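You operate a simulated robot arm through the tools that you are given. There is no shell and no other tool. Be economical: measure what you need, move in short steps, check, and stop when the job is done.

You are at the controls of a simulated two-armed robot. One attempt, no reset.

JOB
Take the grey rag from the middle shelf of the tall rack and lay it out flat on the top of the packing bench.

It is judged by the outcome, as a careful person would: the job done as asked, and still so three seconds after it is handed in. It fails if anything else is knocked over, pushed out of place, dropped, spilled or broken.

ROBOT AND FRAMES
Two 7-joint arms with two-finger parallel grippers on one trunk, on a base that drives. Base frame: it is fixed to the floor where the robot stands at the start and does not move with it; the origin is under the middle of the robot, x ahead of it, y to its left, z up. Units: cm, degrees, N and s.
The left shoulder is at the start at [5, 16.8, 108.2], the right one opposite. With the tool pointing down near the work surface each hand reaches from about 22 to 66 cm from the robot's upright axis, wherever it stands, measured 20 degrees to its own side. Places, roughly: top of the packing bench [270, 10, 90]. Payload 1.57 kg a hand.
Tool frame (each hand has its own): the origin (TCP) lies between the finger pads and is the grasp point; the fingertips stand 3 cm ahead of it; z points along the fingers, y is the line along which they close. Largest opening 8 cm; finger width 1.7, thickness 1.2; the body of the gripper, 4 by 8.2 cm, starts 8 cm behind the TCP.
Orientation is that of the tool frame in the base frame, as a unit quaternion [w, x, y, z]. With the fingers straight down and closing along the base's y, the tool's x points along the base's -x, its y along +y and its z along -z.

CONTROLS
- The arms move only by the tool nudge_tool. It takes "left_series", "right_series" or both (then of equal length, played together; a hand with none holds still); each is a list of rows, each an object of numbers (a shift or turn left out is 0, a gripper value left out holds the last): "jaw": the gripper command, from -1 (shut) to 1 (fully open), values between in proportion; "dx", "dy", "dz": the shift along the base's x, y, z in cm; "wx", "wy", "wz": the turn, a rotation vector about the base's x, y, z in degrees. In form: [{"jaw": .., "dx": .., "dy": .., "dz": .., "wx": .., "wy": .., "wz": ..}, ...]. A call has 1 to 8 rows; each row shifts and turns the commanded pose from where the row before left it. A row lasts 0.2 s, in which the tool goes at most 5 cm and 8.6 degrees; a call with a longer step from one row to the next is refused whole, and so is a gripper value outside its range. A pose out of reach is approached as far as the arm can. The call stops where the force on the tool passes 40 N (or 10 N more than at its start, if that is more) or the arm is blocked; 0.2 s more then pass. The fingers move at their own pace (about 4.5 cm/s each) and stop on an object; they squeeze with about 27 N. The grip force told is the motor's: it shows also when the fingers shut on nothing. Time passes only in rows, and 0.2 s behind the last, so rows that do not move let the fingers close. The reply holds the time, the measured pose of the TCP, the force on the tool along the base axes, the opening and the grip force, in the units named above and with some noise, with the torque about the TCP (base axes, N m) and any sound that the robot's microphone picked up.
- Cameras (640 x 400 px; columns grow to the right, rows downward): "scene" is now at [12.59, 2.46, 129.92]; the picture's right is [0.24, -0.97, 0.00], its down [-0.55, -0.14, -0.82] and it looks along [0.80, 0.20, -0.57] (base axes); focal length 283 px, centre (320, 200). "left" rides on the left gripper at [7.2, 0.7, -12.2] in its tool frame; the picture's right is [-0.09, 1.00, 0.00], its down [-0.84, -0.08, -0.54] and it looks along [-0.54, -0.05, 0.84] (tool axes); focal length 238 px, centre (320, 200). "right" rides on the right gripper at [7.2, -0.7, -12.2] in its tool frame; the picture's right is [0.09, 1.00, 0.00], its down [-0.84, 0.08, -0.54] and it looks along [-0.54, 0.05, 0.84] (tool axes); focal length 238 px, centre (320, 200).
- get_image(camera): a new picture of that camera. It takes no simulated time.
- raise_lower(by): slides the trunk up (or, below 0, down) by that many cm; the arms and the scene camera ride with it, the base frame stays. It gives what a move gives, with no picture.
- base_move(legs): drives the robot by 1 to 6 legs, each [ahead, left, turn to the left] in cm, cm and degrees, along the robot's own axes; the way and the turn of a leg run together, so that a leg with both is an arc; at most 150 cm and 180 degrees a leg. The arms and the cameras ride along, it lands a little off, and it stops where it bumps. It gives what a move gives.
- head_to(pan, tilt): turns the head with the scene camera to pan (to the left, within 80 degrees either way) and tilt (down, from -29 to 69), counted from straight ahead of the robot. It gives what a move gives.
- pixel_to_xyz(camera, pixels): for up to 12 pixels [column, row] of the newest picture of that camera ("zoom" is the newest enlarged one), the place [x, y, z] in the base frame of the surface seen there, good to about 0.2 cm, but the place of the scene camera against the robot may be out by one fixed shift of up to 1.2 cm in any direction. It takes no simulated time.
- zoom(camera, box): a new picture of the part [left, top, right, bottom] of that camera's present view, enlarged. It takes no simulated time.
- sign_off(): hands the job in; it is judged then, once.

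Keep the steps short. Do not move on a guess: measure, check each grasp and each placing, and mend mistakes. In all there are 80 turns and 70 pictures (those below and enlarged ones count). Leave the grippers open and the arms clear of the work at the hand-in unless told otherwise, and finish with a single line.

The tools are called after "Emit:" as name(argument=value, ...) on one line, values as JSON. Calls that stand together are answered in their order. nudge_tool: Moves the arms, as the interface text tells. Its arguments: {"type":"object","properties":{"left_series":{"type":"array","items":{"type":"object","properties":{"jaw":{"type":"number"},"dx":{"type":"number"},"dy":{"type":"number"},"dz":{"type":"number"},"wx":{"type":"number"},"wy":{"type":"number"},"wz":{"type":"number"}}}},"right_series":{"type":"array","items":{"type":"object","properties":{"jaw":{"type":"number"},"dx":{"type":"number"},"dy":{"type":"number"},"dz":{"type":"number"},"wx":{"type":"number"},"wy":{"type":"number"},"wz":{"type":"number"}}}}},"required":[]} The other tools are called the same way: raise_lower (by) slides the trunk up or down; base_move (legs) drives the base; head_to (pan, tilt) turns the head that bears the scene camera; get_image (camera) takes a picture; pixel_to_xyz (camera, pixels) gives the place of the surface under pixels of a picture; zoom (camera, box) takes an enlarged picture of a part of a camera's view; sign_off () hands the job in.

At the start:

```text
time_s: 0.0
left_eef_pos: [39.13, 40.66, 97.12]
left_tool_rot: [0.0, 0.001, 1.0, 0.0]
left_force: [1.3, -0.2, 0.5]
left_torque: [0.02, -0.03, 0.0]
left_opening: 8.03
left_gripper_force: 0.0
right_eef_pos: [40.94, -2.03, 107.14]
right_tool_rot: [0.0, 0.0, 1.0, 0.0]
right_force: [-0.4, -0.1, 1.4]
right_torque: [0.0, -0.01, -0.01]
right_opening: 7.99
right_gripper_force: 0.1
trunk travel left (down, up): [-25.0, 19.3]
robot x, y, heading: [0.3, 0.14, -0.1]
head pan, tilt: [13.9, 34.5]
```

scene: 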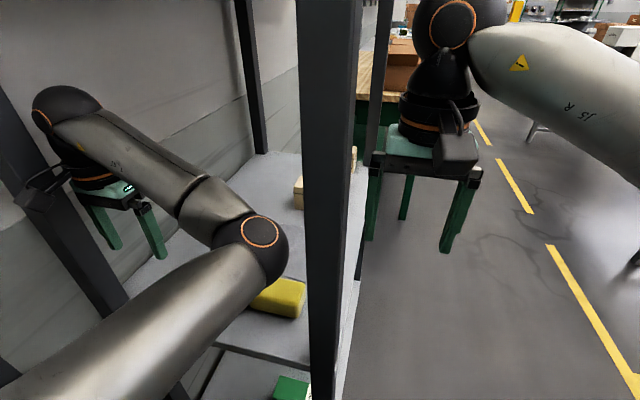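
right: 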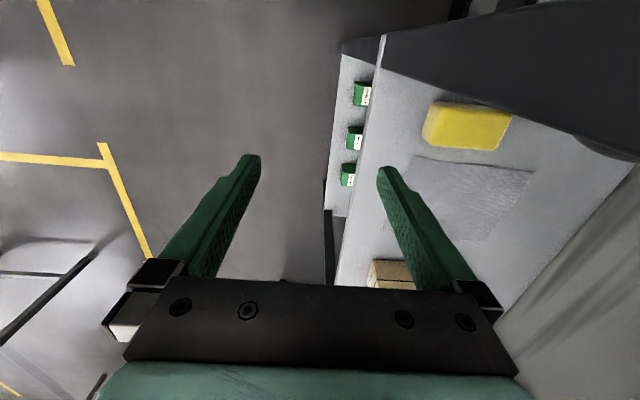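
left: 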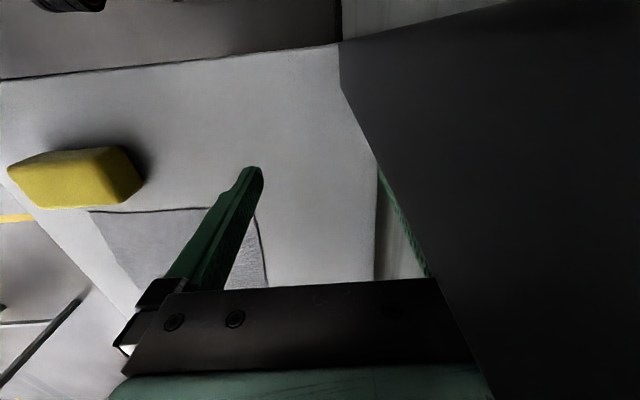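

I see the flat grey rag on the shelf in both hand views, next to a yellow sponge. I'll measure the rag's corners, the shelf, the sponge and the rack posts first.

Emit:
pixel_to_xyz(camera="right", pixels=[[415, 158], [533, 172], [487, 240], [470, 200], [425, 145], [510, 118], [385, 60], [390, 275], [520, 290], [350, 50], [590, 130], [355, 95]])

Emit:
pixel_to_xyz(camera="left", pixels=[[92, 213], [200, 210], [258, 225], [268, 285], [130, 290], [140, 180], [40, 205], [320, 200], [370, 250], [300, 50], [345, 100], [20, 150]])

Emit:
pixel_to_xyz(camera="scene", pixels=[[330, 350], [320, 100], [260, 130], [80, 250], [275, 300], [300, 190], [250, 330], [290, 385], [345, 300], [350, 160], [370, 80], [30, 120]])

```text
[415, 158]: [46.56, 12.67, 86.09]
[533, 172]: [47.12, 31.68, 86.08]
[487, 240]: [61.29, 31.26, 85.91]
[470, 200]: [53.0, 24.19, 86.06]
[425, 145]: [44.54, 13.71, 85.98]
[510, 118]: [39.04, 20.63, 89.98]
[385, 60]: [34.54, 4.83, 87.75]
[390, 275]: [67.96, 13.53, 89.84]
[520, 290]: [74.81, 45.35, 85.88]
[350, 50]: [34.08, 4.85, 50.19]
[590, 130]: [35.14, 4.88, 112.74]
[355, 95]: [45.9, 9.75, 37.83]
```

```text
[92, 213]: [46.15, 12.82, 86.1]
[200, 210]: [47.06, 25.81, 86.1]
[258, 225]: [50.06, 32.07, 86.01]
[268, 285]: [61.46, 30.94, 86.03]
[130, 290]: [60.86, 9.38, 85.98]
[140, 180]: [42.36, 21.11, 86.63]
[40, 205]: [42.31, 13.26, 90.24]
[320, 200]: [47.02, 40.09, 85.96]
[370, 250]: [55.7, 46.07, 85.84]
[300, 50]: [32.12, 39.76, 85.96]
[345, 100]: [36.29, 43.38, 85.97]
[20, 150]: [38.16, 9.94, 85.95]
```

```text
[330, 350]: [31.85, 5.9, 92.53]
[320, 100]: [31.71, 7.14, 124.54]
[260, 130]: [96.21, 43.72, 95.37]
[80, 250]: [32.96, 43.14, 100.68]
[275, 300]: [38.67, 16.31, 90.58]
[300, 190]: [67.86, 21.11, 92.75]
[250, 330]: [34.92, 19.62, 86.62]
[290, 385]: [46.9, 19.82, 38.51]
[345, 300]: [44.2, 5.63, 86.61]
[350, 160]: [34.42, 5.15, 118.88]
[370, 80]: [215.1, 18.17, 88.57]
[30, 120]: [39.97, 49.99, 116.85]
```

The rag lies at z≈86, about x 46–61 and y 12–32, and a rack post stands between the two arms. I'll zoom on the rag and look around the rack before deciding on an approach.

Emit:
zoom(camera="right", box=[320, 80, 640, 300])

Emit:
head_to(pan=20, tilt=-5)

Emit:
get_image(camera="scene")

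```text
1.82 times, centred on (480, 190) of right
```

zoom: 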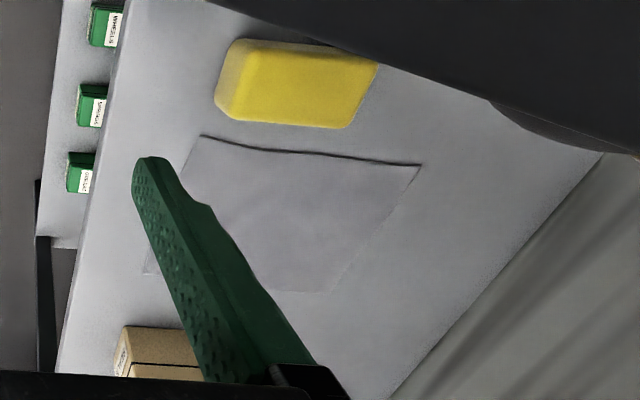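

```text
time_s: 1.1
left_eef_pos: [39.05, 40.76, 97.22]
left_tool_rot: [0.0, 0.0, 1.0, 0.0]
left_force: [-0.6, -0.3, 0.3]
left_torque: [0.02, -0.04, -0.02]
left_opening: 8.0
left_gripper_force: 0.1
right_eef_pos: [41.04, -2.02, 107.13]
right_tool_rot: [0.0, 0.001, 1.0, 0.0]
right_force: [-0.8, -0.6, -0.5]
right_torque: [-0.02, 0.0, -0.02]
right_opening: 7.98
right_gripper_force: 0.0
trunk travel left (down, up): [-25.0, 19.3]
robot x, y, heading: [-0.05, 0.19, -0.0]
head pan, tilt: [20.0, -5.0]
```

```text
65 pictures are left
```

scene: 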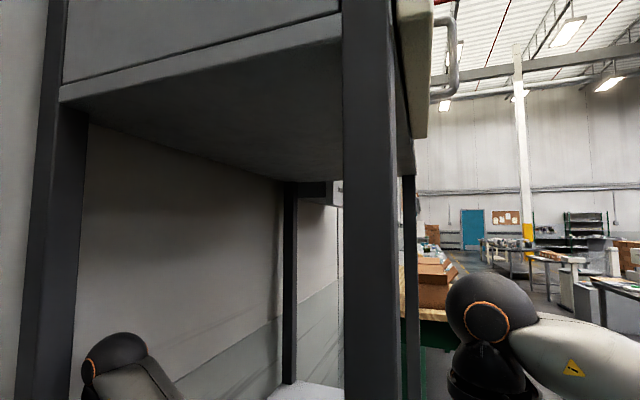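

Now I'll measure the upper shelf's underside, the overhanging thing with a handle, and the bench, then look right and down to check the aisle is clear for driving.

Emit:
pixel_to_xyz(camera="scene", pixels=[[200, 60], [65, 90], [335, 30], [260, 130], [410, 150], [418, 60], [450, 60], [435, 270], [430, 300], [420, 262], [290, 250], [410, 220]])

Emit:
head_to(pan=-20, tilt=25)

Emit:
get_image(camera="scene")

```text
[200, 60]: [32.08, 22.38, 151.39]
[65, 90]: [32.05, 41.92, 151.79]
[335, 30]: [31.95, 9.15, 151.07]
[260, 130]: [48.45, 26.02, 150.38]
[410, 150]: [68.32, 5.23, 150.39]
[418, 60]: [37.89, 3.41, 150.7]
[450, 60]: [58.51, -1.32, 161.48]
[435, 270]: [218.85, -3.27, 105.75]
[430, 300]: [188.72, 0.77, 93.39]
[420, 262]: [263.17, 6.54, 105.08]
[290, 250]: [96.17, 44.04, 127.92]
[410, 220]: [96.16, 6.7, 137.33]
```

```text
time_s: 2.1
left_eef_pos: [39.28, 40.54, 96.99]
left_tool_rot: [0.0, 0.001, 1.0, -0.001]
left_force: [-0.5, 0.6, 0.2]
left_torque: [0.01, -0.01, 0.02]
left_opening: 8.0
left_gripper_force: 0.1
right_eef_pos: [40.96, -2.04, 107.05]
right_tool_rot: [0.001, 0.0, 1.0, 0.0]
right_force: [0.6, -0.4, -0.1]
right_torque: [0.0, -0.01, -0.01]
right_opening: 7.99
right_gripper_force: 0.1
trunk travel left (down, up): [-25.0, 19.3]
robot x, y, heading: [0.11, -0.04, 0.1]
head pan, tilt: [-20.0, 25.0]
```

```text
64 pictures are left
```

scene: 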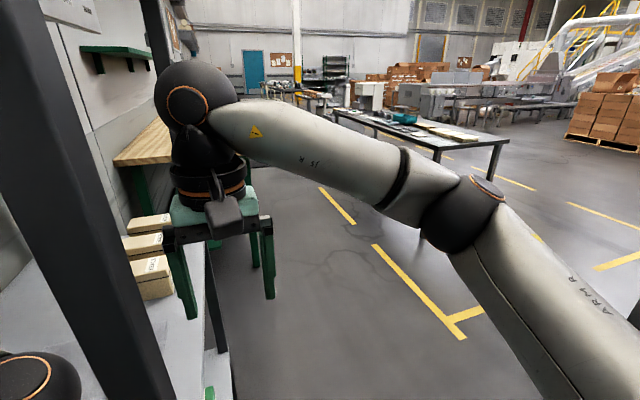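

The upper shelf's underside is at z≈150, the aisle side (−y) is open, and the bench lies further along +x against the same wall. So I'll work from the aisle facing +y with both arms. First I'll bring the left hand up, inward and back off the rack post, and look to the right side.

Emit:
nudge_tool(left_series=[{"dz": 4, "dy": -2}, {"dz": 4, "dy": -3}, {"dy": -4.5}, {"dy": -4.5}, {"dx": -4.5}, {"dx": -4.5}])

Emit:
head_to(pan=-78, tilt=30)

Emit:
get_image(camera="scene")

```text
time_s: 3.3
left_eef_pos: [37.39, 39.27, 104.25]
left_tool_rot: [0.005, 0.015, 1.0, -0.006]
left_force: [12.0, -0.2, -3.7]
left_torque: [-0.1, 1.36, -0.46]
left_opening: 8.0
left_gripper_force: 0.1
left hand out of reach, approached as far as the arm can: row 2, 3, 4, 5
right_eef_pos: [41.07, -1.38, 107.21]
right_tool_rot: [0.0, 0.0, 1.0, -0.003]
right_force: [-0.6, 0.2, 0.6]
right_torque: [-0.01, 0.02, 0.0]
right_opening: 7.98
right_gripper_force: 0.0
trunk travel left (down, up): [-25.0, 19.3]
robot x, y, heading: [-0.12, -0.12, 0.1]
head pan, tilt: [-20.0, 25.0]
stopped in row 5 (left hand): the force on the tool passed its limit (the readings are from after the stop); the commanded pose is now the measured one
```

```text
time_s: 4.6
left_eef_pos: [37.43, 39.07, 104.09]
left_tool_rot: [0.006, 0.015, 1.0, -0.006]
left_force: [21.0, 0.0, 3.5]
left_torque: [0.08, 2.57, -0.79]
left_opening: 8.03
left_gripper_force: 0.0
right_eef_pos: [41.04, -1.31, 107.12]
right_tool_rot: [0.0, -0.001, 1.0, -0.003]
right_force: [-0.2, -0.8, 0.5]
right_torque: [0.01, 0.01, -0.04]
right_opening: 8.0
right_gripper_force: 0.0
trunk travel left (down, up): [-25.0, 19.3]
robot x, y, heading: [0.35, -0.12, 0.2]
head pan, tilt: [-78.0, 30.0]
```

```text
63 pictures are left
```

scene: 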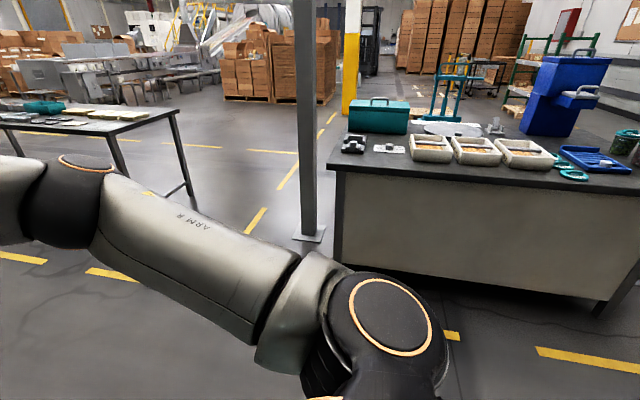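

The left hand is pressing against something on its −x side (the post). I'll relieve that first with a small +x move, then look at the left arm.

Emit:
pixel_to_xyz(camera="scene", pixels=[[335, 175], [345, 255], [600, 200], [310, 235], [170, 110], [195, 190]])

Emit:
nudge_tool(left_series=[{"dx": 2}, {"dx": 1}])

Emit:
head_to(pan=35, tilt=35)

Emit:
get_image(camera="scene")

```text
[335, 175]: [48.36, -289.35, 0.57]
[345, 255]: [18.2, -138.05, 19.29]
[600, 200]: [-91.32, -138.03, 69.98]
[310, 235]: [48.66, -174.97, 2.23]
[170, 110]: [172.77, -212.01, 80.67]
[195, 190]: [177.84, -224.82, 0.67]
```

```text
time_s: 5.2
left_eef_pos: [40.4, 38.53, 103.99]
left_tool_rot: [0.003, 0.017, 1.0, -0.004]
left_force: [1.0, 0.9, -0.3]
left_torque: [-0.03, 0.02, -0.01]
left_opening: 7.99
left_gripper_force: 0.0
right_eef_pos: [41.15, -1.78, 107.03]
right_tool_rot: [-0.001, 0.0, 1.0, -0.001]
right_force: [0.2, 0.4, 0.3]
right_torque: [0.01, -0.01, -0.01]
right_opening: 8.0
right_gripper_force: 0.0
trunk travel left (down, up): [-25.0, 19.3]
robot x, y, heading: [0.11, 0.34, -0.1]
head pan, tilt: [-78.0, 30.0]
```

```text
time_s: 7.1
left_eef_pos: [40.33, 38.54, 104.36]
left_tool_rot: [0.005, 0.016, 1.0, -0.003]
left_force: [-0.3, 0.7, 0.3]
left_torque: [-0.02, 0.0, 0.02]
left_opening: 8.01
left_gripper_force: 0.2
right_eef_pos: [41.03, -1.91, 107.11]
right_tool_rot: [0.0, 0.0, 1.0, -0.001]
right_force: [0.2, 0.0, -0.9]
right_torque: [0.0, 0.0, -0.02]
right_opening: 7.98
right_gripper_force: 0.1
trunk travel left (down, up): [-25.0, 19.3]
robot x, y, heading: [0.01, 0.04, -0.3]
head pan, tilt: [35.0, 35.0]
```

```text
62 pictures are left
```

scene: 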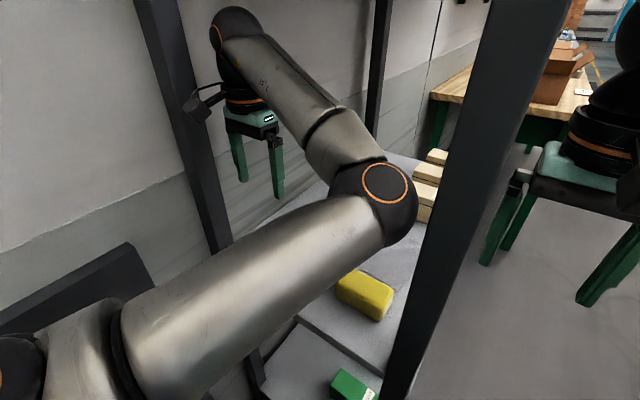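

The hand camera bracket is close to the left post, and the elbow is close to the right post. I'll measure both gaps.

Emit:
pixel_to_xyz(camera="scene", pixels=[[408, 225], [415, 195], [380, 180], [425, 270], [440, 180], [190, 150], [215, 230], [190, 105], [220, 95], [245, 120], [275, 125], [380, 240]])

```text
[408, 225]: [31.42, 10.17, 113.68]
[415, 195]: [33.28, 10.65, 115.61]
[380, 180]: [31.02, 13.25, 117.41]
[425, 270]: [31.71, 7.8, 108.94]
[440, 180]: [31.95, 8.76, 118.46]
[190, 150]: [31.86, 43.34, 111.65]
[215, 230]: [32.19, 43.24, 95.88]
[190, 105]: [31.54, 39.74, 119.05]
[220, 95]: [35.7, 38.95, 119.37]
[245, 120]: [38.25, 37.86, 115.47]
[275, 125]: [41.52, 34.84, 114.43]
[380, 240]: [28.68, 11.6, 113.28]
```

Earlier the gripper body's edge, at y≈43.1, caught the left post, whose inner face is at y≈43.2. I'll move the hand further in (+x) and away from the post (−y) before backing out.

Emit:
nudge_tool(left_series=[{"dx": 4}, {"dx": 3, "dy": -2}, {"dx": 1, "dy": -3}, {"dy": -2}])

Emit:
get_image(camera="scene")

```text
time_s: 8.1
left_eef_pos: [48.51, 34.15, 104.18]
left_tool_rot: [0.005, 0.012, 1.0, -0.006]
left_force: [0.3, -0.2, 0.4]
left_torque: [0.02, 0.0, 0.02]
left_opening: 8.0
left_gripper_force: 0.1
left hand out of reach, approached as far as the arm can: row 4
right_eef_pos: [41.25, -1.43, 107.11]
right_tool_rot: [-0.001, 0.0, 1.0, -0.003]
right_force: [-0.1, 0.4, -0.3]
right_torque: [0.02, 0.0, 0.02]
right_opening: 8.0
right_gripper_force: 0.0
trunk travel left (down, up): [-25.0, 19.3]
robot x, y, heading: [-0.12, -0.1, 0.3]
head pan, tilt: [35.0, 35.0]
```

```text
61 pictures are left
```

scene: 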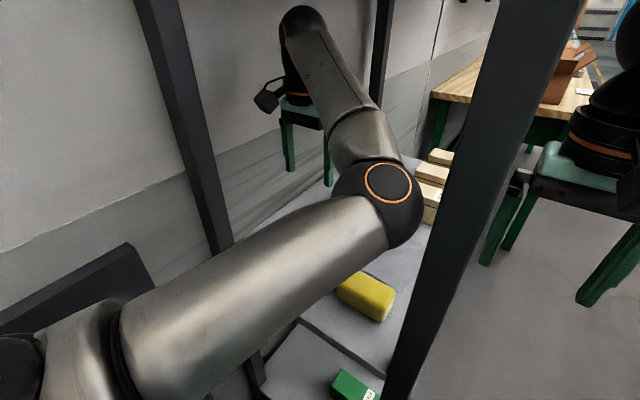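

The hand is now at y≈34, about 5 cm clear of the left post, and the elbow is still just inside the right one. I'll back straight out, starting with a short leg.

Emit:
base_move(legs=[[-10, 0, 0]])

Emit:
get_image(camera="scene")

```text
time_s: 9.3
left_eef_pos: [38.17, 33.48, 104.43]
left_tool_rot: [0.006, 0.017, 1.0, -0.002]
left_force: [0.0, 0.4, -0.1]
left_torque: [0.04, 0.0, 0.0]
left_opening: 8.02
left_gripper_force: 0.1
right_eef_pos: [30.85, -2.16, 107.02]
right_tool_rot: [0.0, 0.0, 1.0, 0.0]
right_force: [0.0, 0.0, 0.5]
right_torque: [0.03, -0.04, -0.03]
right_opening: 8.01
right_gripper_force: 0.0
trunk travel left (down, up): [-25.0, 19.3]
robot x, y, heading: [-10.07, 0.25, -0.0]
head pan, tilt: [35.0, 35.0]
```

```text
60 pictures are left
```

scene: 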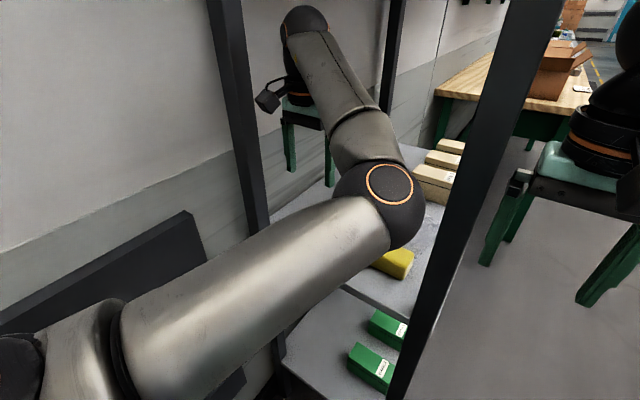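

Clear so far. I'll back another 35 cm to bring the whole arm out of the rack.

Emit:
base_move(legs=[[-35, 0, 0]])

Emit:
get_image(camera="scene")

```text
time_s: 11.5
left_eef_pos: [3.49, 33.44, 104.48]
left_tool_rot: [0.006, 0.017, 1.0, -0.003]
left_force: [0.5, 0.3, 0.1]
left_torque: [0.0, -0.01, -0.02]
left_opening: 7.99
left_gripper_force: 0.1
right_eef_pos: [-3.88, -1.98, 107.05]
right_tool_rot: [0.0, -0.001, 1.0, 0.0]
right_force: [-0.2, -0.2, 0.1]
right_torque: [0.01, -0.01, 0.02]
right_opening: 8.01
right_gripper_force: 0.1
trunk travel left (down, up): [-25.0, 19.3]
robot x, y, heading: [-45.05, 0.09, 0.2]
head pan, tilt: [35.0, 35.0]
```

```text
59 pictures are left
```

scene: 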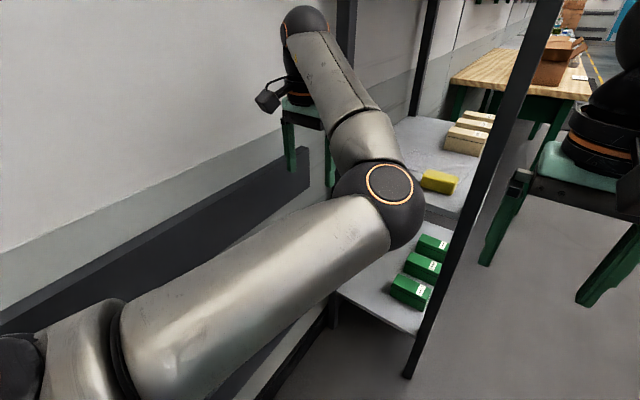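

Both arms are out. I'll strafe right into the aisle, drive ahead alongside the rack, then turn left to face the long side.

Emit:
base_move(legs=[[0, -72, 0], [97, 0, 0]])

Emit:
base_move(legs=[[0, 0, 90]])

Emit:
head_to(pan=0, tilt=30)

Emit:
get_image(camera="scene")

```text
time_s: 20.1
left_eef_pos: [100.61, -39.4, 104.51]
left_tool_rot: [0.006, 0.021, 1.0, -0.002]
left_force: [-0.9, -0.3, 0.5]
left_torque: [-0.02, 0.04, 0.02]
left_opening: 8.02
left_gripper_force: 0.0
right_eef_pos: [92.85, -74.78, 107.06]
right_tool_rot: [-0.001, 0.005, 1.0, 0.0]
right_force: [-0.1, -0.5, -0.5]
right_torque: [0.02, -0.01, -0.01]
right_opening: 8.01
right_gripper_force: 0.0
trunk travel left (down, up): [-25.0, 19.3]
robot x, y, heading: [51.82, -72.1, -0.6]
head pan, tilt: [35.0, 35.0]
```

```text
time_s: 24.3
left_eef_pos: [18.11, -24.03, 104.41]
left_tool_rot: [0.005, -0.697, 0.717, 0.003]
left_force: [0.2, -1.2, 0.7]
left_torque: [-0.02, 0.03, 0.02]
left_opening: 7.98
left_gripper_force: 0.1
right_eef_pos: [53.68, -31.29, 107.23]
right_tool_rot: [0.001, 0.709, -0.705, -0.001]
right_force: [0.1, 1.5, -0.7]
right_torque: [0.01, 0.01, 0.0]
right_opening: 8.0
right_gripper_force: 0.1
trunk travel left (down, up): [-25.0, 19.3]
robot x, y, heading: [51.96, -72.15, 90.2]
head pan, tilt: [35.0, 35.0]
```

```text
time_s: 25.4
left_eef_pos: [18.15, -24.02, 104.52]
left_tool_rot: [0.005, -0.697, 0.717, 0.003]
left_force: [-0.4, 0.1, -0.5]
left_torque: [0.0, -0.03, -0.01]
left_opening: 7.99
left_gripper_force: 0.1
right_eef_pos: [53.73, -31.27, 107.07]
right_tool_rot: [0.0, 0.709, -0.706, 0.0]
right_force: [0.6, 0.9, 0.3]
right_torque: [-0.03, 0.0, 0.01]
right_opening: 8.02
right_gripper_force: 0.1
trunk travel left (down, up): [-25.0, 19.3]
robot x, y, heading: [51.42, -72.49, 89.9]
head pan, tilt: [0.0, 30.0]
```

```text
58 pictures are left
```

scene: 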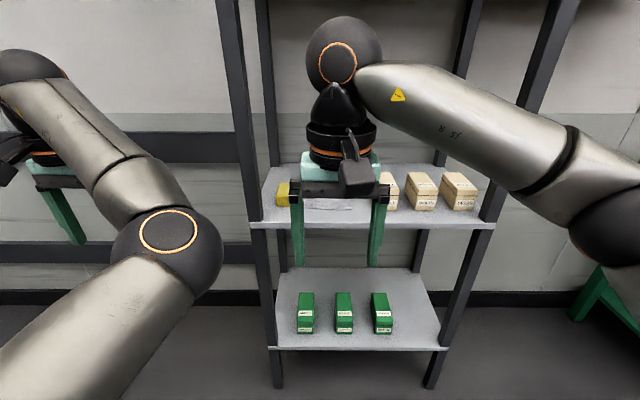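

I now face the long side of the rack with the rag straight ahead. I'll bring both hands to roughly the rag's width while still in the free aisle.

Emit:
nudge_tool(left_series=[{"dx": 4.5, "dy": 2}, {"dx": 4.5, "dy": 2}, {"dx": 4.5}, {"dx": 4.5}, {"dx": 4.5}, {"dx": 3}], right_series=[{"dx": 3, "dy": 3}, {"dx": 3, "dy": 3}, {"dx": 3, "dy": 3}, {"dx": 0, "dy": 0}, {"dx": 0}, {"dx": 0}])

Emit:
get_image(camera="scene")

Emit:
get_image(camera="right")

```text
time_s: 26.8
left_eef_pos: [20.49, -21.27, 103.69]
left_tool_rot: [0.005, -0.697, 0.717, 0.002]
left_force: [0.3, -0.9, 0.6]
left_torque: [0.0, -0.03, 0.02]
left_opening: 8.02
left_gripper_force: 0.0
left hand out of reach, approached as far as the arm can: row 1, 2, 3, 4, 5, 6
right_eef_pos: [62.62, -22.28, 107.17]
right_tool_rot: [0.0, 0.709, -0.706, 0.0]
right_force: [0.8, 0.3, -0.8]
right_torque: [-0.01, -0.02, 0.01]
right_opening: 8.0
right_gripper_force: 0.1
trunk travel left (down, up): [-25.0, 19.3]
robot x, y, heading: [51.67, -72.25, 90.0]
head pan, tilt: [0.0, 30.0]
```

```text
57 pictures are left
```

scene: 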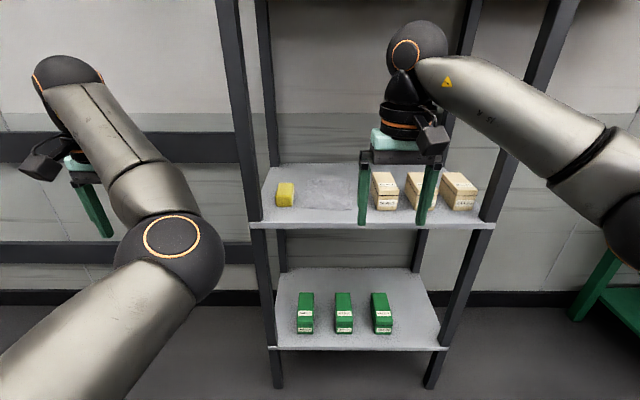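

```text
56 pictures are left
```

right: 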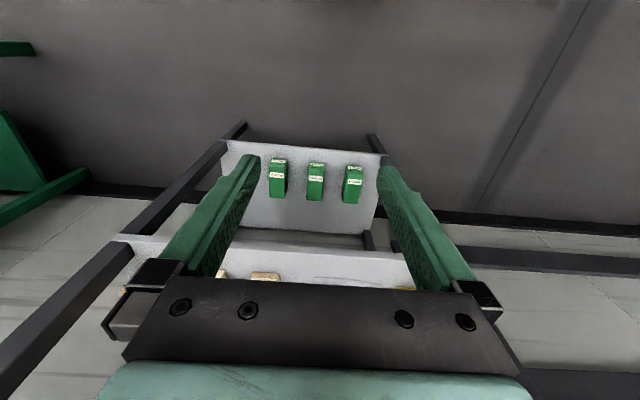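

The left arm is in an elbow-in pose and looks stuck on a joint limit. I'll test whether turning the left hand clockwise while moving inward frees it; a turned hand suits the pinch anyway.

Emit:
nudge_tool(left_series=[{"wz": -8}, {"wz": -8}, {"dx": 3, "wz": -8}, {"dx": 3, "wz": -8}, {"dx": 3, "wz": -8}, {"dx": 3, "wz": -8}])

Emit:
get_image(camera="scene")

```text
time_s: 28.1
left_eef_pos: [17.94, -24.14, 101.79]
left_tool_rot: [0.006, -0.344, 0.939, 0.001]
left_force: [-0.1, -0.3, 0.4]
left_torque: [0.01, 0.06, -0.01]
left_opening: 8.0
left_gripper_force: 0.1
left hand out of reach, approached as far as the arm can: row 3, 4, 5, 6
right_eef_pos: [62.66, -22.35, 107.24]
right_tool_rot: [0.001, 0.708, -0.706, 0.0]
right_force: [0.2, -0.4, 0.0]
right_torque: [0.0, 0.02, -0.01]
right_opening: 8.02
right_gripper_force: 0.0
trunk travel left (down, up): [-25.0, 19.3]
robot x, y, heading: [51.77, -72.44, 90.1]
head pan, tilt: [0.0, 30.0]
```

```text
55 pictures are left
```

scene: 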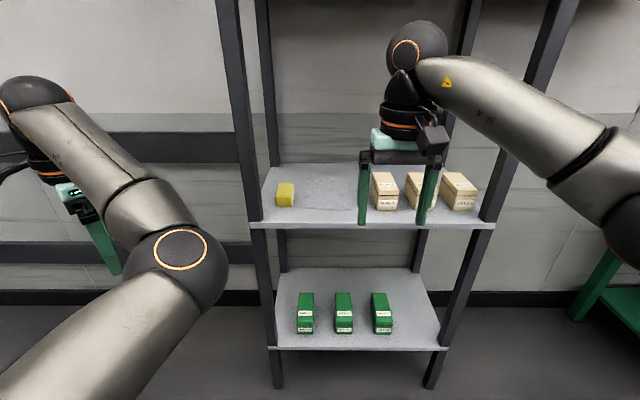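

Turning the wrist did not help; the shoulder looks like the limit. I'll stretch the left hand forward while still in the aisle, stopping short of the rack, then move it inward.

Emit:
nudge_tool(left_series=[{"dy": 4, "wz": 8}, {"dy": 4, "wz": 8}, {"dy": 4, "wz": 8}, {"dy": 2, "dx": 2, "wz": 8}, {"dx": 4, "wz": 8}, {"dx": 4, "wz": 8}, {"dx": 4}, {"dx": 4}])

Emit:
get_image(camera="scene")

```text
time_s: 29.9
left_eef_pos: [36.84, -11.54, 101.62]
left_tool_rot: [0.005, -0.697, 0.717, 0.003]
left_force: [-0.7, 0.0, 0.5]
left_torque: [0.01, 0.02, -0.01]
left_opening: 7.98
left_gripper_force: 0.0
left hand out of reach, approached as far as the arm can: row 4, 5
right_eef_pos: [62.78, -22.34, 107.1]
right_tool_rot: [0.001, 0.709, -0.706, -0.001]
right_force: [0.3, -0.3, -0.1]
right_torque: [0.0, 0.03, 0.05]
right_opening: 8.0
right_gripper_force: 0.1
trunk travel left (down, up): [-25.0, 19.3]
robot x, y, heading: [51.62, -72.04, 90.2]
head pan, tilt: [0.0, 30.0]
```

```text
54 pictures are left
```

scene: 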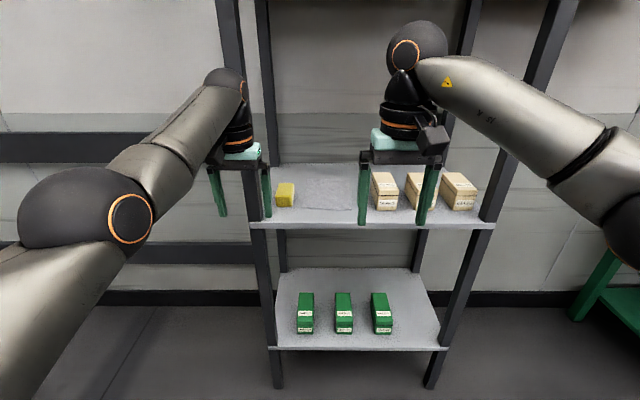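

The left elbow flipped outward and the hand moved in freely. Now I'll set it near lateral 5 and zoom on the rag.

Emit:
nudge_tool(left_series=[{"dx": 3.5, "dy": -3}, {"dx": 3.5, "dy": -3}, {"dx": 3, "dy": -3}])

Emit:
zoom(camera="scene", box=[240, 140, 400, 240])

```text
time_s: 30.8
left_eef_pos: [48.33, -15.04, 103.06]
left_tool_rot: [0.004, -0.697, 0.717, 0.002]
left_force: [-0.8, -0.2, -0.5]
left_torque: [-0.01, -0.01, -0.01]
left_opening: 8.03
left_gripper_force: 0.0
left hand out of reach, approached as far as the arm can: row 1, 2, 3
right_eef_pos: [62.65, -22.26, 107.17]
right_tool_rot: [0.0, 0.708, -0.706, -0.001]
right_force: [-0.4, 0.2, 0.7]
right_torque: [0.0, 0.02, 0.0]
right_opening: 8.0
right_gripper_force: 0.0
trunk travel left (down, up): [-25.0, 19.3]
robot x, y, heading: [51.82, -72.71, 90.0]
head pan, tilt: [0.0, 30.0]
```

```text
4.00 times, centred on (320, 190) of scene
```

zoom: 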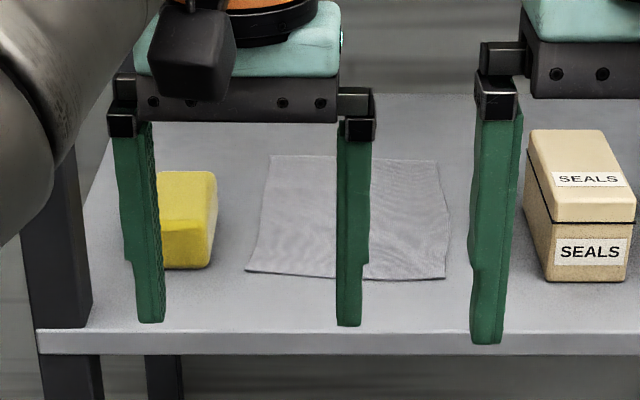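

The rag is clearly visible. I'll measure its corners, the shelf's front edge, the sponge and the SEALS box.

Emit:
pixel_to_xyz(camera="zoom", pixels=[[248, 268], [443, 276], [437, 162], [270, 158], [300, 272], [400, 276], [300, 332], [212, 262], [548, 278], [530, 150], [300, 200], [90, 320]])

```text
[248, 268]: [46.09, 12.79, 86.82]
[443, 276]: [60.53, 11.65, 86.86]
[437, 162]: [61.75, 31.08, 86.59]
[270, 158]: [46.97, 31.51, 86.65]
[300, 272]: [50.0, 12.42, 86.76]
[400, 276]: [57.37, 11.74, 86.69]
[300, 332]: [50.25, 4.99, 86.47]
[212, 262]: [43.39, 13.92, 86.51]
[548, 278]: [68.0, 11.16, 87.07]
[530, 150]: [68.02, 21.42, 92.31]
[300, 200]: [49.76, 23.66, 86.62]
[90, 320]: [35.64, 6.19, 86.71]
```

Rag corners are about (46.3,12.7), (60.8,11.6), (61.5,31.2) and (47,31.6), the shelf top is z≈86.0 and its front edge y≈5. I'll turn both hands 90° with cameras outward, so the fingers close along y across the front edge and the hands are slim side by side.

Emit:
nudge_tool(left_series=[{"wz": -8.4}, {"wz": -8.4}, {"wz": -8.4}, {"wz": -8.4}, {"wz": -8.4}, {"wz": -8.4}, {"wz": -8.4}, {"wz": -8.4}], right_series=[{"wz": 8.4}, {"wz": 8.4}, {"wz": 8.4}, {"wz": 8.4}, {"wz": 8.4}, {"wz": 8.4}, {"wz": 8.4}, {"wz": 8.4}])

Emit:
nudge_tool(left_series=[{"wz": -8.4}, {"wz": -8.4}, {"wz": -4}], right_series=[{"wz": 8.4}, {"wz": 8.4}, {"wz": 6}])

Emit:
get_image(camera="scene")

```text
time_s: 32.5
left_eef_pos: [48.12, -14.92, 103.21]
left_tool_rot: [0.006, -0.183, 0.983, 0.0]
left_force: [0.7, -0.1, -0.1]
left_torque: [0.0, 0.0, 0.02]
left_opening: 7.99
left_gripper_force: 0.0
right_eef_pos: [59.89, -31.14, 105.15]
right_tool_rot: [-0.001, 0.981, -0.196, 0.0]
right_force: [-0.3, 0.8, 0.5]
right_torque: [0.0, -0.01, 0.01]
right_opening: 8.0
right_gripper_force: 0.1
right hand out of reach, approached as far as the arm can: row 6, 7, 8
trunk travel left (down, up): [-25.0, 19.3]
robot x, y, heading: [52.0, -71.93, 90.1]
head pan, tilt: [0.0, 30.0]
```

```text
time_s: 33.4
left_eef_pos: [48.18, -15.07, 102.97]
left_tool_rot: [0.007, -0.003, 1.0, -0.001]
left_force: [0.1, -0.1, 0.4]
left_torque: [-0.01, 0.0, -0.01]
left_opening: 8.01
left_gripper_force: 0.0
right_eef_pos: [57.01, -40.43, 103.62]
right_tool_rot: [0.0, 1.0, 0.002, 0.0]
right_force: [0.3, -0.2, -0.2]
right_torque: [-0.01, -0.01, 0.05]
right_opening: 8.01
right_gripper_force: 0.1
right hand out of reach, approached as far as the arm can: row 1, 2, 3
trunk travel left (down, up): [-25.0, 19.3]
robot x, y, heading: [51.35, -72.04, 90.1]
head pan, tilt: [0.0, 30.0]
```

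```text
52 pictures are left
```

scene: 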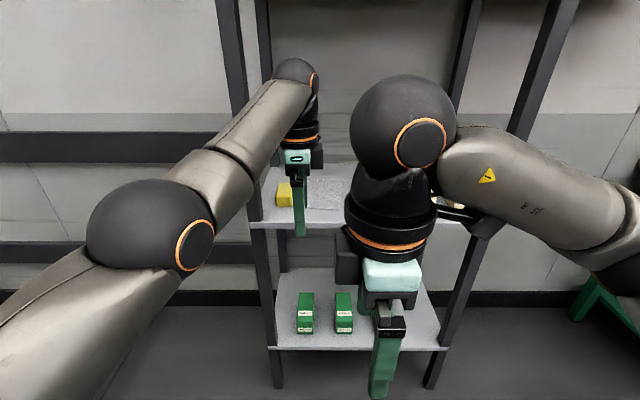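

The left hand turned fine, but the right wrist hits its limit past about 45° and drifted back. I'll turn the right hand back by 50°; a diagonal pinch suits a corner.

Emit:
nudge_tool(right_series=[{"wz": -8.4}, {"wz": -8.4}, {"wz": -8.4}, {"wz": -8.4}, {"wz": -8.4}, {"wz": -8.0}])

Emit:
nudge_tool(right_series=[{"dy": 0.2}, {"dy": 0.2}])

Emit:
get_image(camera="left")

```text
time_s: 34.8
left_eef_pos: [48.22, -15.09, 103.06]
left_tool_rot: [0.006, -0.003, 1.0, -0.001]
left_force: [0.1, 0.0, -0.1]
left_torque: [0.0, -0.02, 0.01]
left_opening: 7.99
left_gripper_force: 0.0
right_eef_pos: [56.93, -40.42, 103.58]
right_tool_rot: [-0.001, 0.907, -0.421, 0.0]
right_force: [0.6, -0.3, 0.1]
right_torque: [-0.01, 0.02, 0.01]
right_opening: 8.01
right_gripper_force: 0.1
trunk travel left (down, up): [-25.0, 19.3]
robot x, y, heading: [52.11, -72.55, 90.1]
head pan, tilt: [0.0, 30.0]
```

```text
time_s: 35.4
left_eef_pos: [48.16, -14.99, 103.08]
left_tool_rot: [0.006, -0.004, 1.0, -0.001]
left_force: [0.3, 0.0, 0.5]
left_torque: [-0.01, 0.03, -0.02]
left_opening: 7.99
left_gripper_force: 0.1
right_eef_pos: [56.99, -40.05, 103.72]
right_tool_rot: [0.0, 0.907, -0.421, 0.0]
right_force: [0.0, 0.3, 1.4]
right_torque: [-0.01, 0.02, 0.0]
right_opening: 8.02
right_gripper_force: 0.0
trunk travel left (down, up): [-25.0, 19.3]
robot x, y, heading: [51.28, -72.12, 90.1]
head pan, tilt: [0.0, 30.0]
```

```text
51 pictures are left
```

left: 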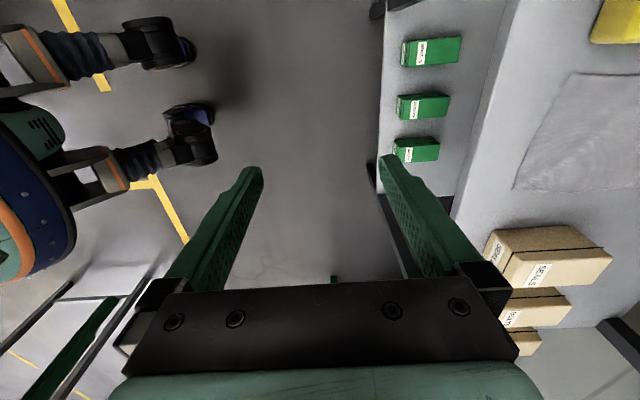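

Now I'll bring the right hand forward alongside the left (x≈58.8, y≈−16) and set both jaws to about 4 cm.

Emit:
nudge_tool(right_series=[{"dy": 4, "dx": 1, "jaw": 0}, {"dy": 4, "dx": 0.8}, {"dy": 4}, {"dy": 4}, {"dy": 4}, {"dy": 4}], left_series=[{"jaw": 0}, {}, {}, {}, {}, {}])

Emit:
get_image(camera="scene")

```text
time_s: 36.8
left_eef_pos: [48.21, -15.13, 103.04]
left_tool_rot: [0.005, -0.004, 1.0, -0.001]
left_force: [-0.2, -0.1, 0.8]
left_torque: [0.0, -0.02, 0.03]
left_opening: 4.0
left_gripper_force: 0.1
right_eef_pos: [58.79, -18.98, 103.52]
right_tool_rot: [0.0, 0.907, -0.421, 0.0]
right_force: [0.5, -0.2, -0.4]
right_torque: [0.01, -0.03, 0.03]
right_opening: 4.01
right_gripper_force: 0.1
right hand out of reach, approached as far as the arm can: row 6
trunk travel left (down, up): [-25.0, 19.3]
robot x, y, heading: [52.07, -72.48, 90.3]
head pan, tilt: [0.0, 30.0]
```

```text
50 pictures are left
```

scene: 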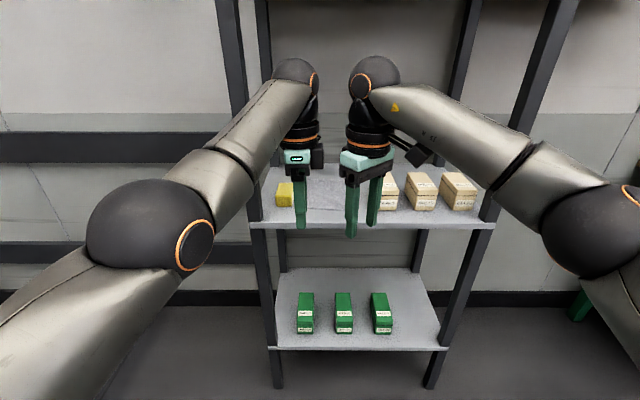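

The right hand stopped at y≈−19, short of −16, so I'll take off another 20° of turn to give the wrist slack. Then I'll drive 28 cm ahead with the fingertips at z≈100, above the sponge's top at 90.

Emit:
nudge_tool(right_series=[{"wz": -8}, {"wz": -8}, {"wz": -4, "dy": 1.5}])

Emit:
base_move(legs=[[28, 0, 0]])

Emit:
get_image(camera="scene")

Emit:
get_image(camera="left")

Emit:
get_image(camera="right")

```text
time_s: 37.5
left_eef_pos: [48.14, -15.01, 103.02]
left_tool_rot: [0.006, -0.004, 1.0, -0.002]
left_force: [0.0, 0.0, 0.1]
left_torque: [-0.01, 0.02, -0.03]
left_opening: 4.02
left_gripper_force: 0.1
right_eef_pos: [58.68, -17.58, 103.48]
right_tool_rot: [0.0, 0.82, -0.573, 0.0]
right_force: [0.7, 0.4, -1.0]
right_torque: [0.02, 0.02, 0.05]
right_opening: 3.98
right_gripper_force: 0.1
trunk travel left (down, up): [-25.0, 19.3]
robot x, y, heading: [51.99, -72.28, 90.4]
head pan, tilt: [0.0, 30.0]
```

```text
time_s: 39.5
left_eef_pos: [47.85, 13.03, 102.99]
left_tool_rot: [0.006, -0.004, 1.0, -0.001]
left_force: [0.3, -0.8, 0.0]
left_torque: [-0.03, 0.02, -0.04]
left_opening: 3.99
left_gripper_force: 0.0
right_eef_pos: [58.58, 10.66, 103.57]
right_tool_rot: [0.0, 0.82, -0.572, 0.0]
right_force: [0.2, 0.8, 0.9]
right_torque: [-0.02, 0.02, 0.0]
right_opening: 3.99
right_gripper_force: 0.1
trunk travel left (down, up): [-25.0, 19.3]
robot x, y, heading: [51.96, -44.31, 90.3]
head pan, tilt: [0.0, 30.0]
```

```text
49 pictures are left
```

scene: 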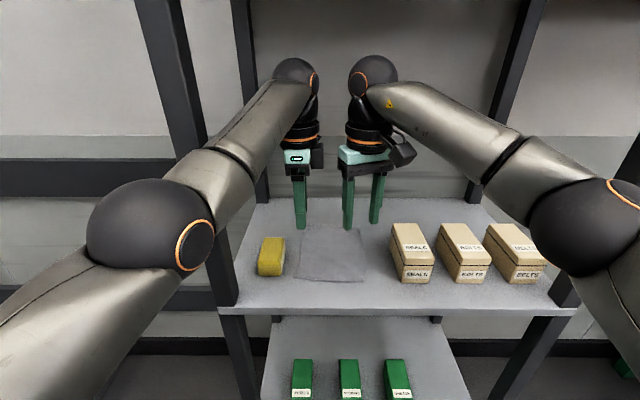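

```text
48 pictures are left
```

left: 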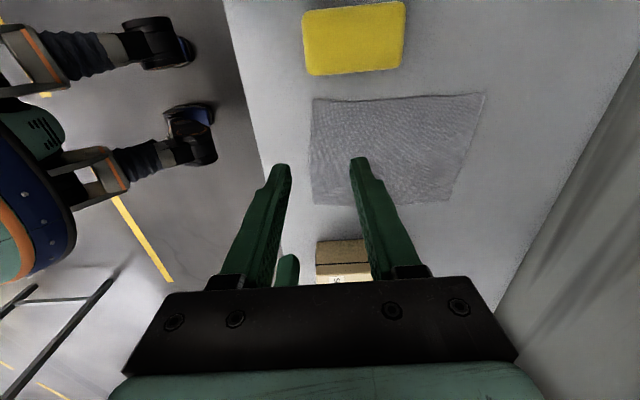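

```text
47 pictures are left
```

right: 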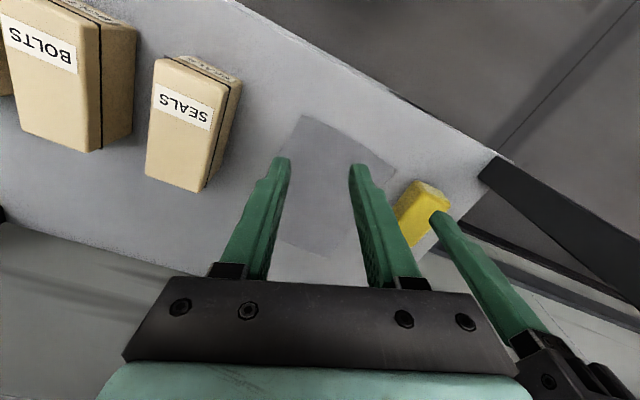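

Both hands are over the rag's front edge. I'll check the corners with the left hand camera.

Emit:
pixel_to_xyz(camera="left", pixels=[[313, 102], [484, 97], [448, 200], [313, 202], [313, 150], [330, 70], [290, 130], [335, 240]])

Emit:
nudge_tool(left_series=[{"dx": 0.6, "dy": 0.8, "dz": -4}, {"dz": -4}, {"dz": -2}], right_series=[{"dy": 2.2, "dz": -4}, {"dy": 0.4, "dz": -4}, {"dz": -2}])

Emit:
get_image(camera="left")

Emit:
get_image(camera="right")

```text
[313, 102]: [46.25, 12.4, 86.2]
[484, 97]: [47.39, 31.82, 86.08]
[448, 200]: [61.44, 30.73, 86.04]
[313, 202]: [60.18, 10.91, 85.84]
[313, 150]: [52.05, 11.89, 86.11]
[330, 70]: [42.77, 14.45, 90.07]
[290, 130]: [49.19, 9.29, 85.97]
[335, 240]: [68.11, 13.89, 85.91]
```

```text
time_s: 40.3
left_eef_pos: [48.51, 13.9, 93.03]
left_tool_rot: [0.006, -0.004, 1.0, -0.001]
left_force: [-0.5, 0.9, 0.8]
left_torque: [0.0, -0.01, 0.0]
left_opening: 4.02
left_gripper_force: 0.0
right_eef_pos: [58.64, 13.23, 93.38]
right_tool_rot: [0.0, 0.82, -0.572, 0.0]
right_force: [0.0, 0.6, -0.8]
right_torque: [-0.02, 0.03, 0.02]
right_opening: 4.0
right_gripper_force: 0.0
trunk travel left (down, up): [-25.0, 19.3]
robot x, y, heading: [51.56, -43.95, 90.0]
head pan, tilt: [0.0, 30.0]
```

```text
46 pictures are left
```

left: 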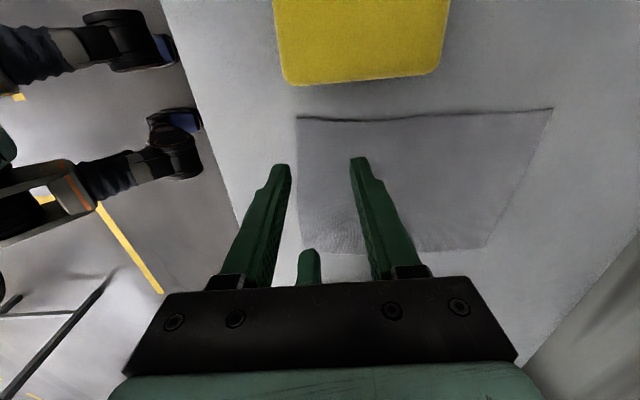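

```text
45 pictures are left
```

right: 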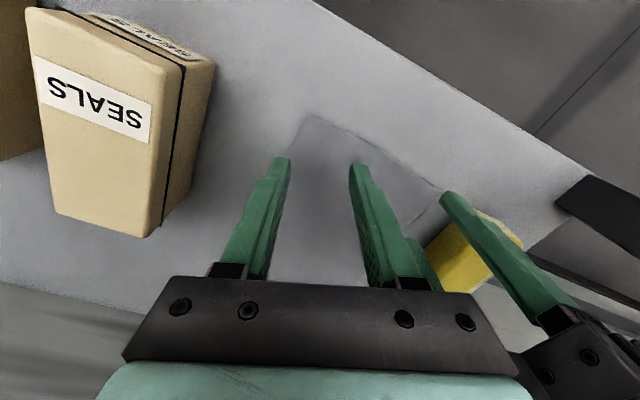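

Left front finger is just outside the edge, with the rear one over the cloth. I'll lower both until the tips just touch the shelf (TCP z≈89), moving the right hand slightly inward.

Emit:
nudge_tool(left_series=[{"dz": -2}, {"dz": -1.6}, {"dz": -0.3}, {"dz": -0.3}], right_series=[{"dz": -2.3, "dx": -0.5}, {"dz": -1.7}, {"dz": -0.3}, {"dz": -0.3}])

Emit:
get_image(camera="left")

```text
time_s: 41.3
left_eef_pos: [48.4, 13.91, 89.16]
left_tool_rot: [0.006, -0.005, 1.0, 0.002]
left_force: [-1.2, 1.6, 9.6]
left_torque: [0.01, 0.04, 0.02]
left_opening: 4.0
left_gripper_force: 0.2
right_eef_pos: [58.14, 13.14, 89.18]
right_tool_rot: [-0.001, 0.821, -0.571, -0.001]
right_force: [0.3, 1.0, 7.4]
right_torque: [0.01, 0.0, 0.01]
right_opening: 4.0
right_gripper_force: 0.1
trunk travel left (down, up): [-25.0, 19.3]
robot x, y, heading: [51.47, -44.32, 90.2]
head pan, tilt: [0.0, 30.0]
```

```text
44 pictures are left
```

left: 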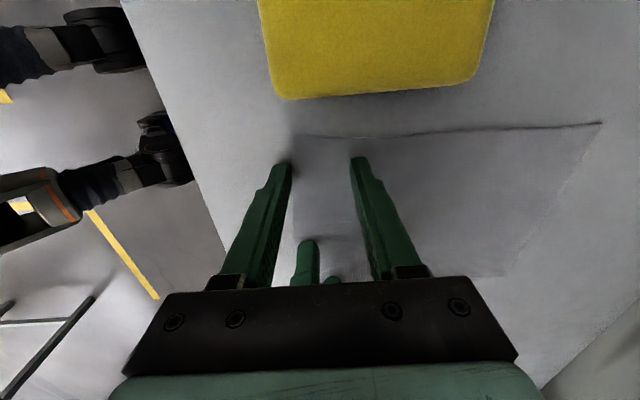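

Both fingertips touch with a light 7–10 N. I'll close both slowly while keeping them pressed.

Emit:
nudge_tool(left_series=[{"jaw": -0.3}, {"jaw": -0.6}, {"jaw": -1}, {}, {}, {}], right_series=[{}, {"jaw": -0.3}, {"jaw": -0.6}, {"jaw": -1}, {}, {}])

Emit:
get_image(camera="left")

Emit:
get_image(camera="right")

```text
time_s: 42.7
left_eef_pos: [48.54, 13.62, 89.09]
left_tool_rot: [0.007, -0.005, 1.0, 0.002]
left_force: [7.1, 1.3, 17.8]
left_torque: [0.13, -0.13, -0.01]
left_opening: 0.56
left_gripper_force: 25.5
right_eef_pos: [58.01, 12.98, 89.14]
right_tool_rot: [0.001, 0.821, -0.57, -0.001]
right_force: [-6.0, 0.9, 12.1]
right_torque: [0.01, 0.19, -0.03]
right_opening: 0.28
right_gripper_force: 23.5
trunk travel left (down, up): [-25.0, 19.3]
robot x, y, heading: [51.7, -44.29, 90.4]
head pan, tilt: [0.0, 30.0]
```

```text
43 pictures are left
```

left: 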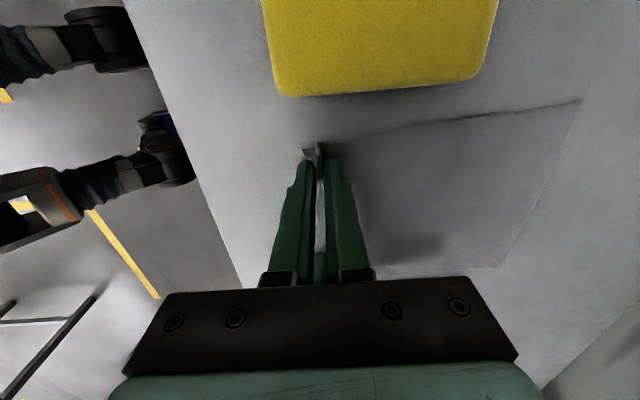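

```text
42 pictures are left
```

right: 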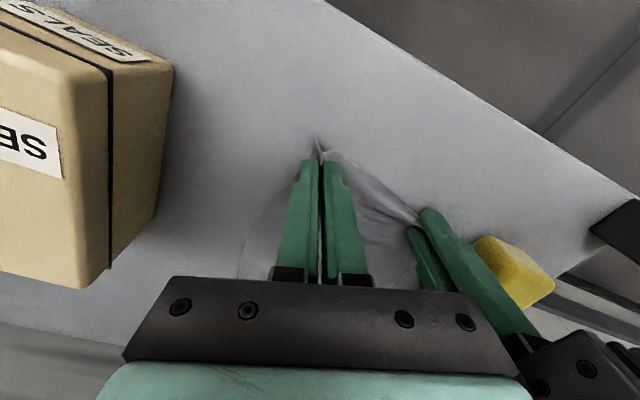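

Both pinched a fold (openings 0.56 and 0.28 cm) and the ±6–7 N sideways pull shows the cloth is taut between the hands. I'll ease the tension slightly, lift 4 cm and check.

Emit:
nudge_tool(left_series=[{"dz": 1, "dx": 0.4}, {"dz": 1.5}, {"dz": 1.5}], right_series=[{"dz": 1, "dx": -0.4}, {"dz": 1.5}, {"dz": 1.5}])

Emit:
get_image(camera="left")

Emit:
get_image(camera="right")

```text
time_s: 43.5
left_eef_pos: [48.79, 13.77, 92.92]
left_tool_rot: [0.005, -0.004, 1.0, -0.002]
left_force: [-0.6, -0.3, -0.2]
left_torque: [0.0, -0.02, 0.04]
left_opening: 0.28
left_gripper_force: 23.8
right_eef_pos: [57.63, 13.05, 92.9]
right_tool_rot: [0.0, 0.82, -0.572, 0.0]
right_force: [-0.6, -0.2, -0.1]
right_torque: [0.0, 0.03, 0.0]
right_opening: 0.24
right_gripper_force: 23.4
trunk travel left (down, up): [-25.0, 19.3]
robot x, y, heading: [52.06, -44.69, 90.2]
head pan, tilt: [0.0, 30.0]
```

```text
41 pictures are left
```

left: 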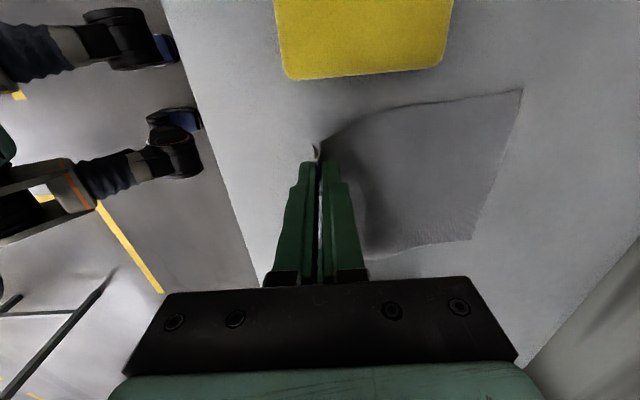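

```text
40 pictures are left
```

right: 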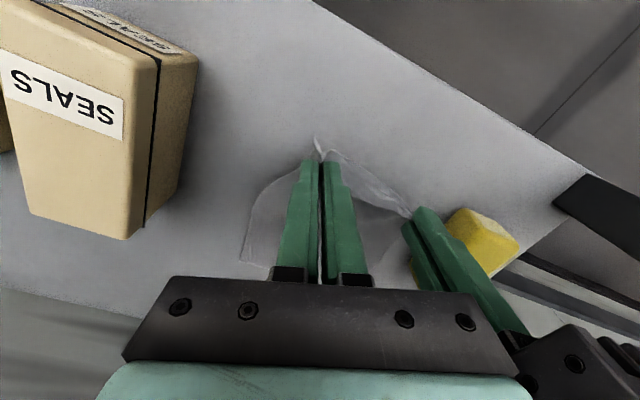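

Both grips hold and the front edge is up. I'll lift 9 cm more, then back straight out of the rack.

Emit:
nudge_tool(left_series=[{"dz": 3}, {"dz": 3}, {"dz": 3}], right_series=[{"dz": 3}, {"dz": 3}, {"dz": 3}])

Emit:
base_move(legs=[[-32, 0, 0]])

Emit:
get_image(camera="scene")

```text
time_s: 44.3
left_eef_pos: [48.54, 13.17, 101.64]
left_tool_rot: [0.007, -0.004, 1.0, 0.0]
left_force: [1.5, -1.3, 0.7]
left_torque: [0.0, -0.04, -0.01]
left_opening: 0.26
left_gripper_force: 23.6
left hand out of reach, approached as far as the arm can: row 3
right_eef_pos: [57.58, 13.19, 102.05]
right_tool_rot: [0.001, 0.822, -0.57, -0.001]
right_force: [-0.3, -0.3, -0.3]
right_torque: [0.0, 0.02, -0.02]
right_opening: 0.21
right_gripper_force: 23.6
trunk travel left (down, up): [-25.0, 19.3]
robot x, y, heading: [51.69, -44.2, 90.4]
head pan, tilt: [0.0, 30.0]
```

```text
time_s: 46.5
left_eef_pos: [48.56, -18.86, 101.69]
left_tool_rot: [0.006, -0.005, 1.0, -0.001]
left_force: [1.5, 1.0, 0.5]
left_torque: [0.01, -0.05, 0.02]
left_opening: 0.24
left_gripper_force: 24.2
right_eef_pos: [57.78, -18.96, 102.03]
right_tool_rot: [0.0, 0.821, -0.57, -0.001]
right_force: [-1.7, 1.2, -0.7]
right_torque: [0.03, 0.02, 0.0]
right_opening: 0.24
right_gripper_force: 23.5
trunk travel left (down, up): [-25.0, 19.3]
robot x, y, heading: [51.65, -75.99, 90.3]
head pan, tilt: [0.0, 30.0]
```

```text
39 pictures are left
```

scene: 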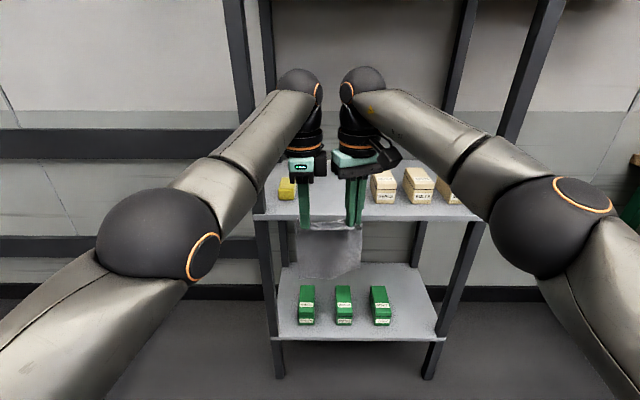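

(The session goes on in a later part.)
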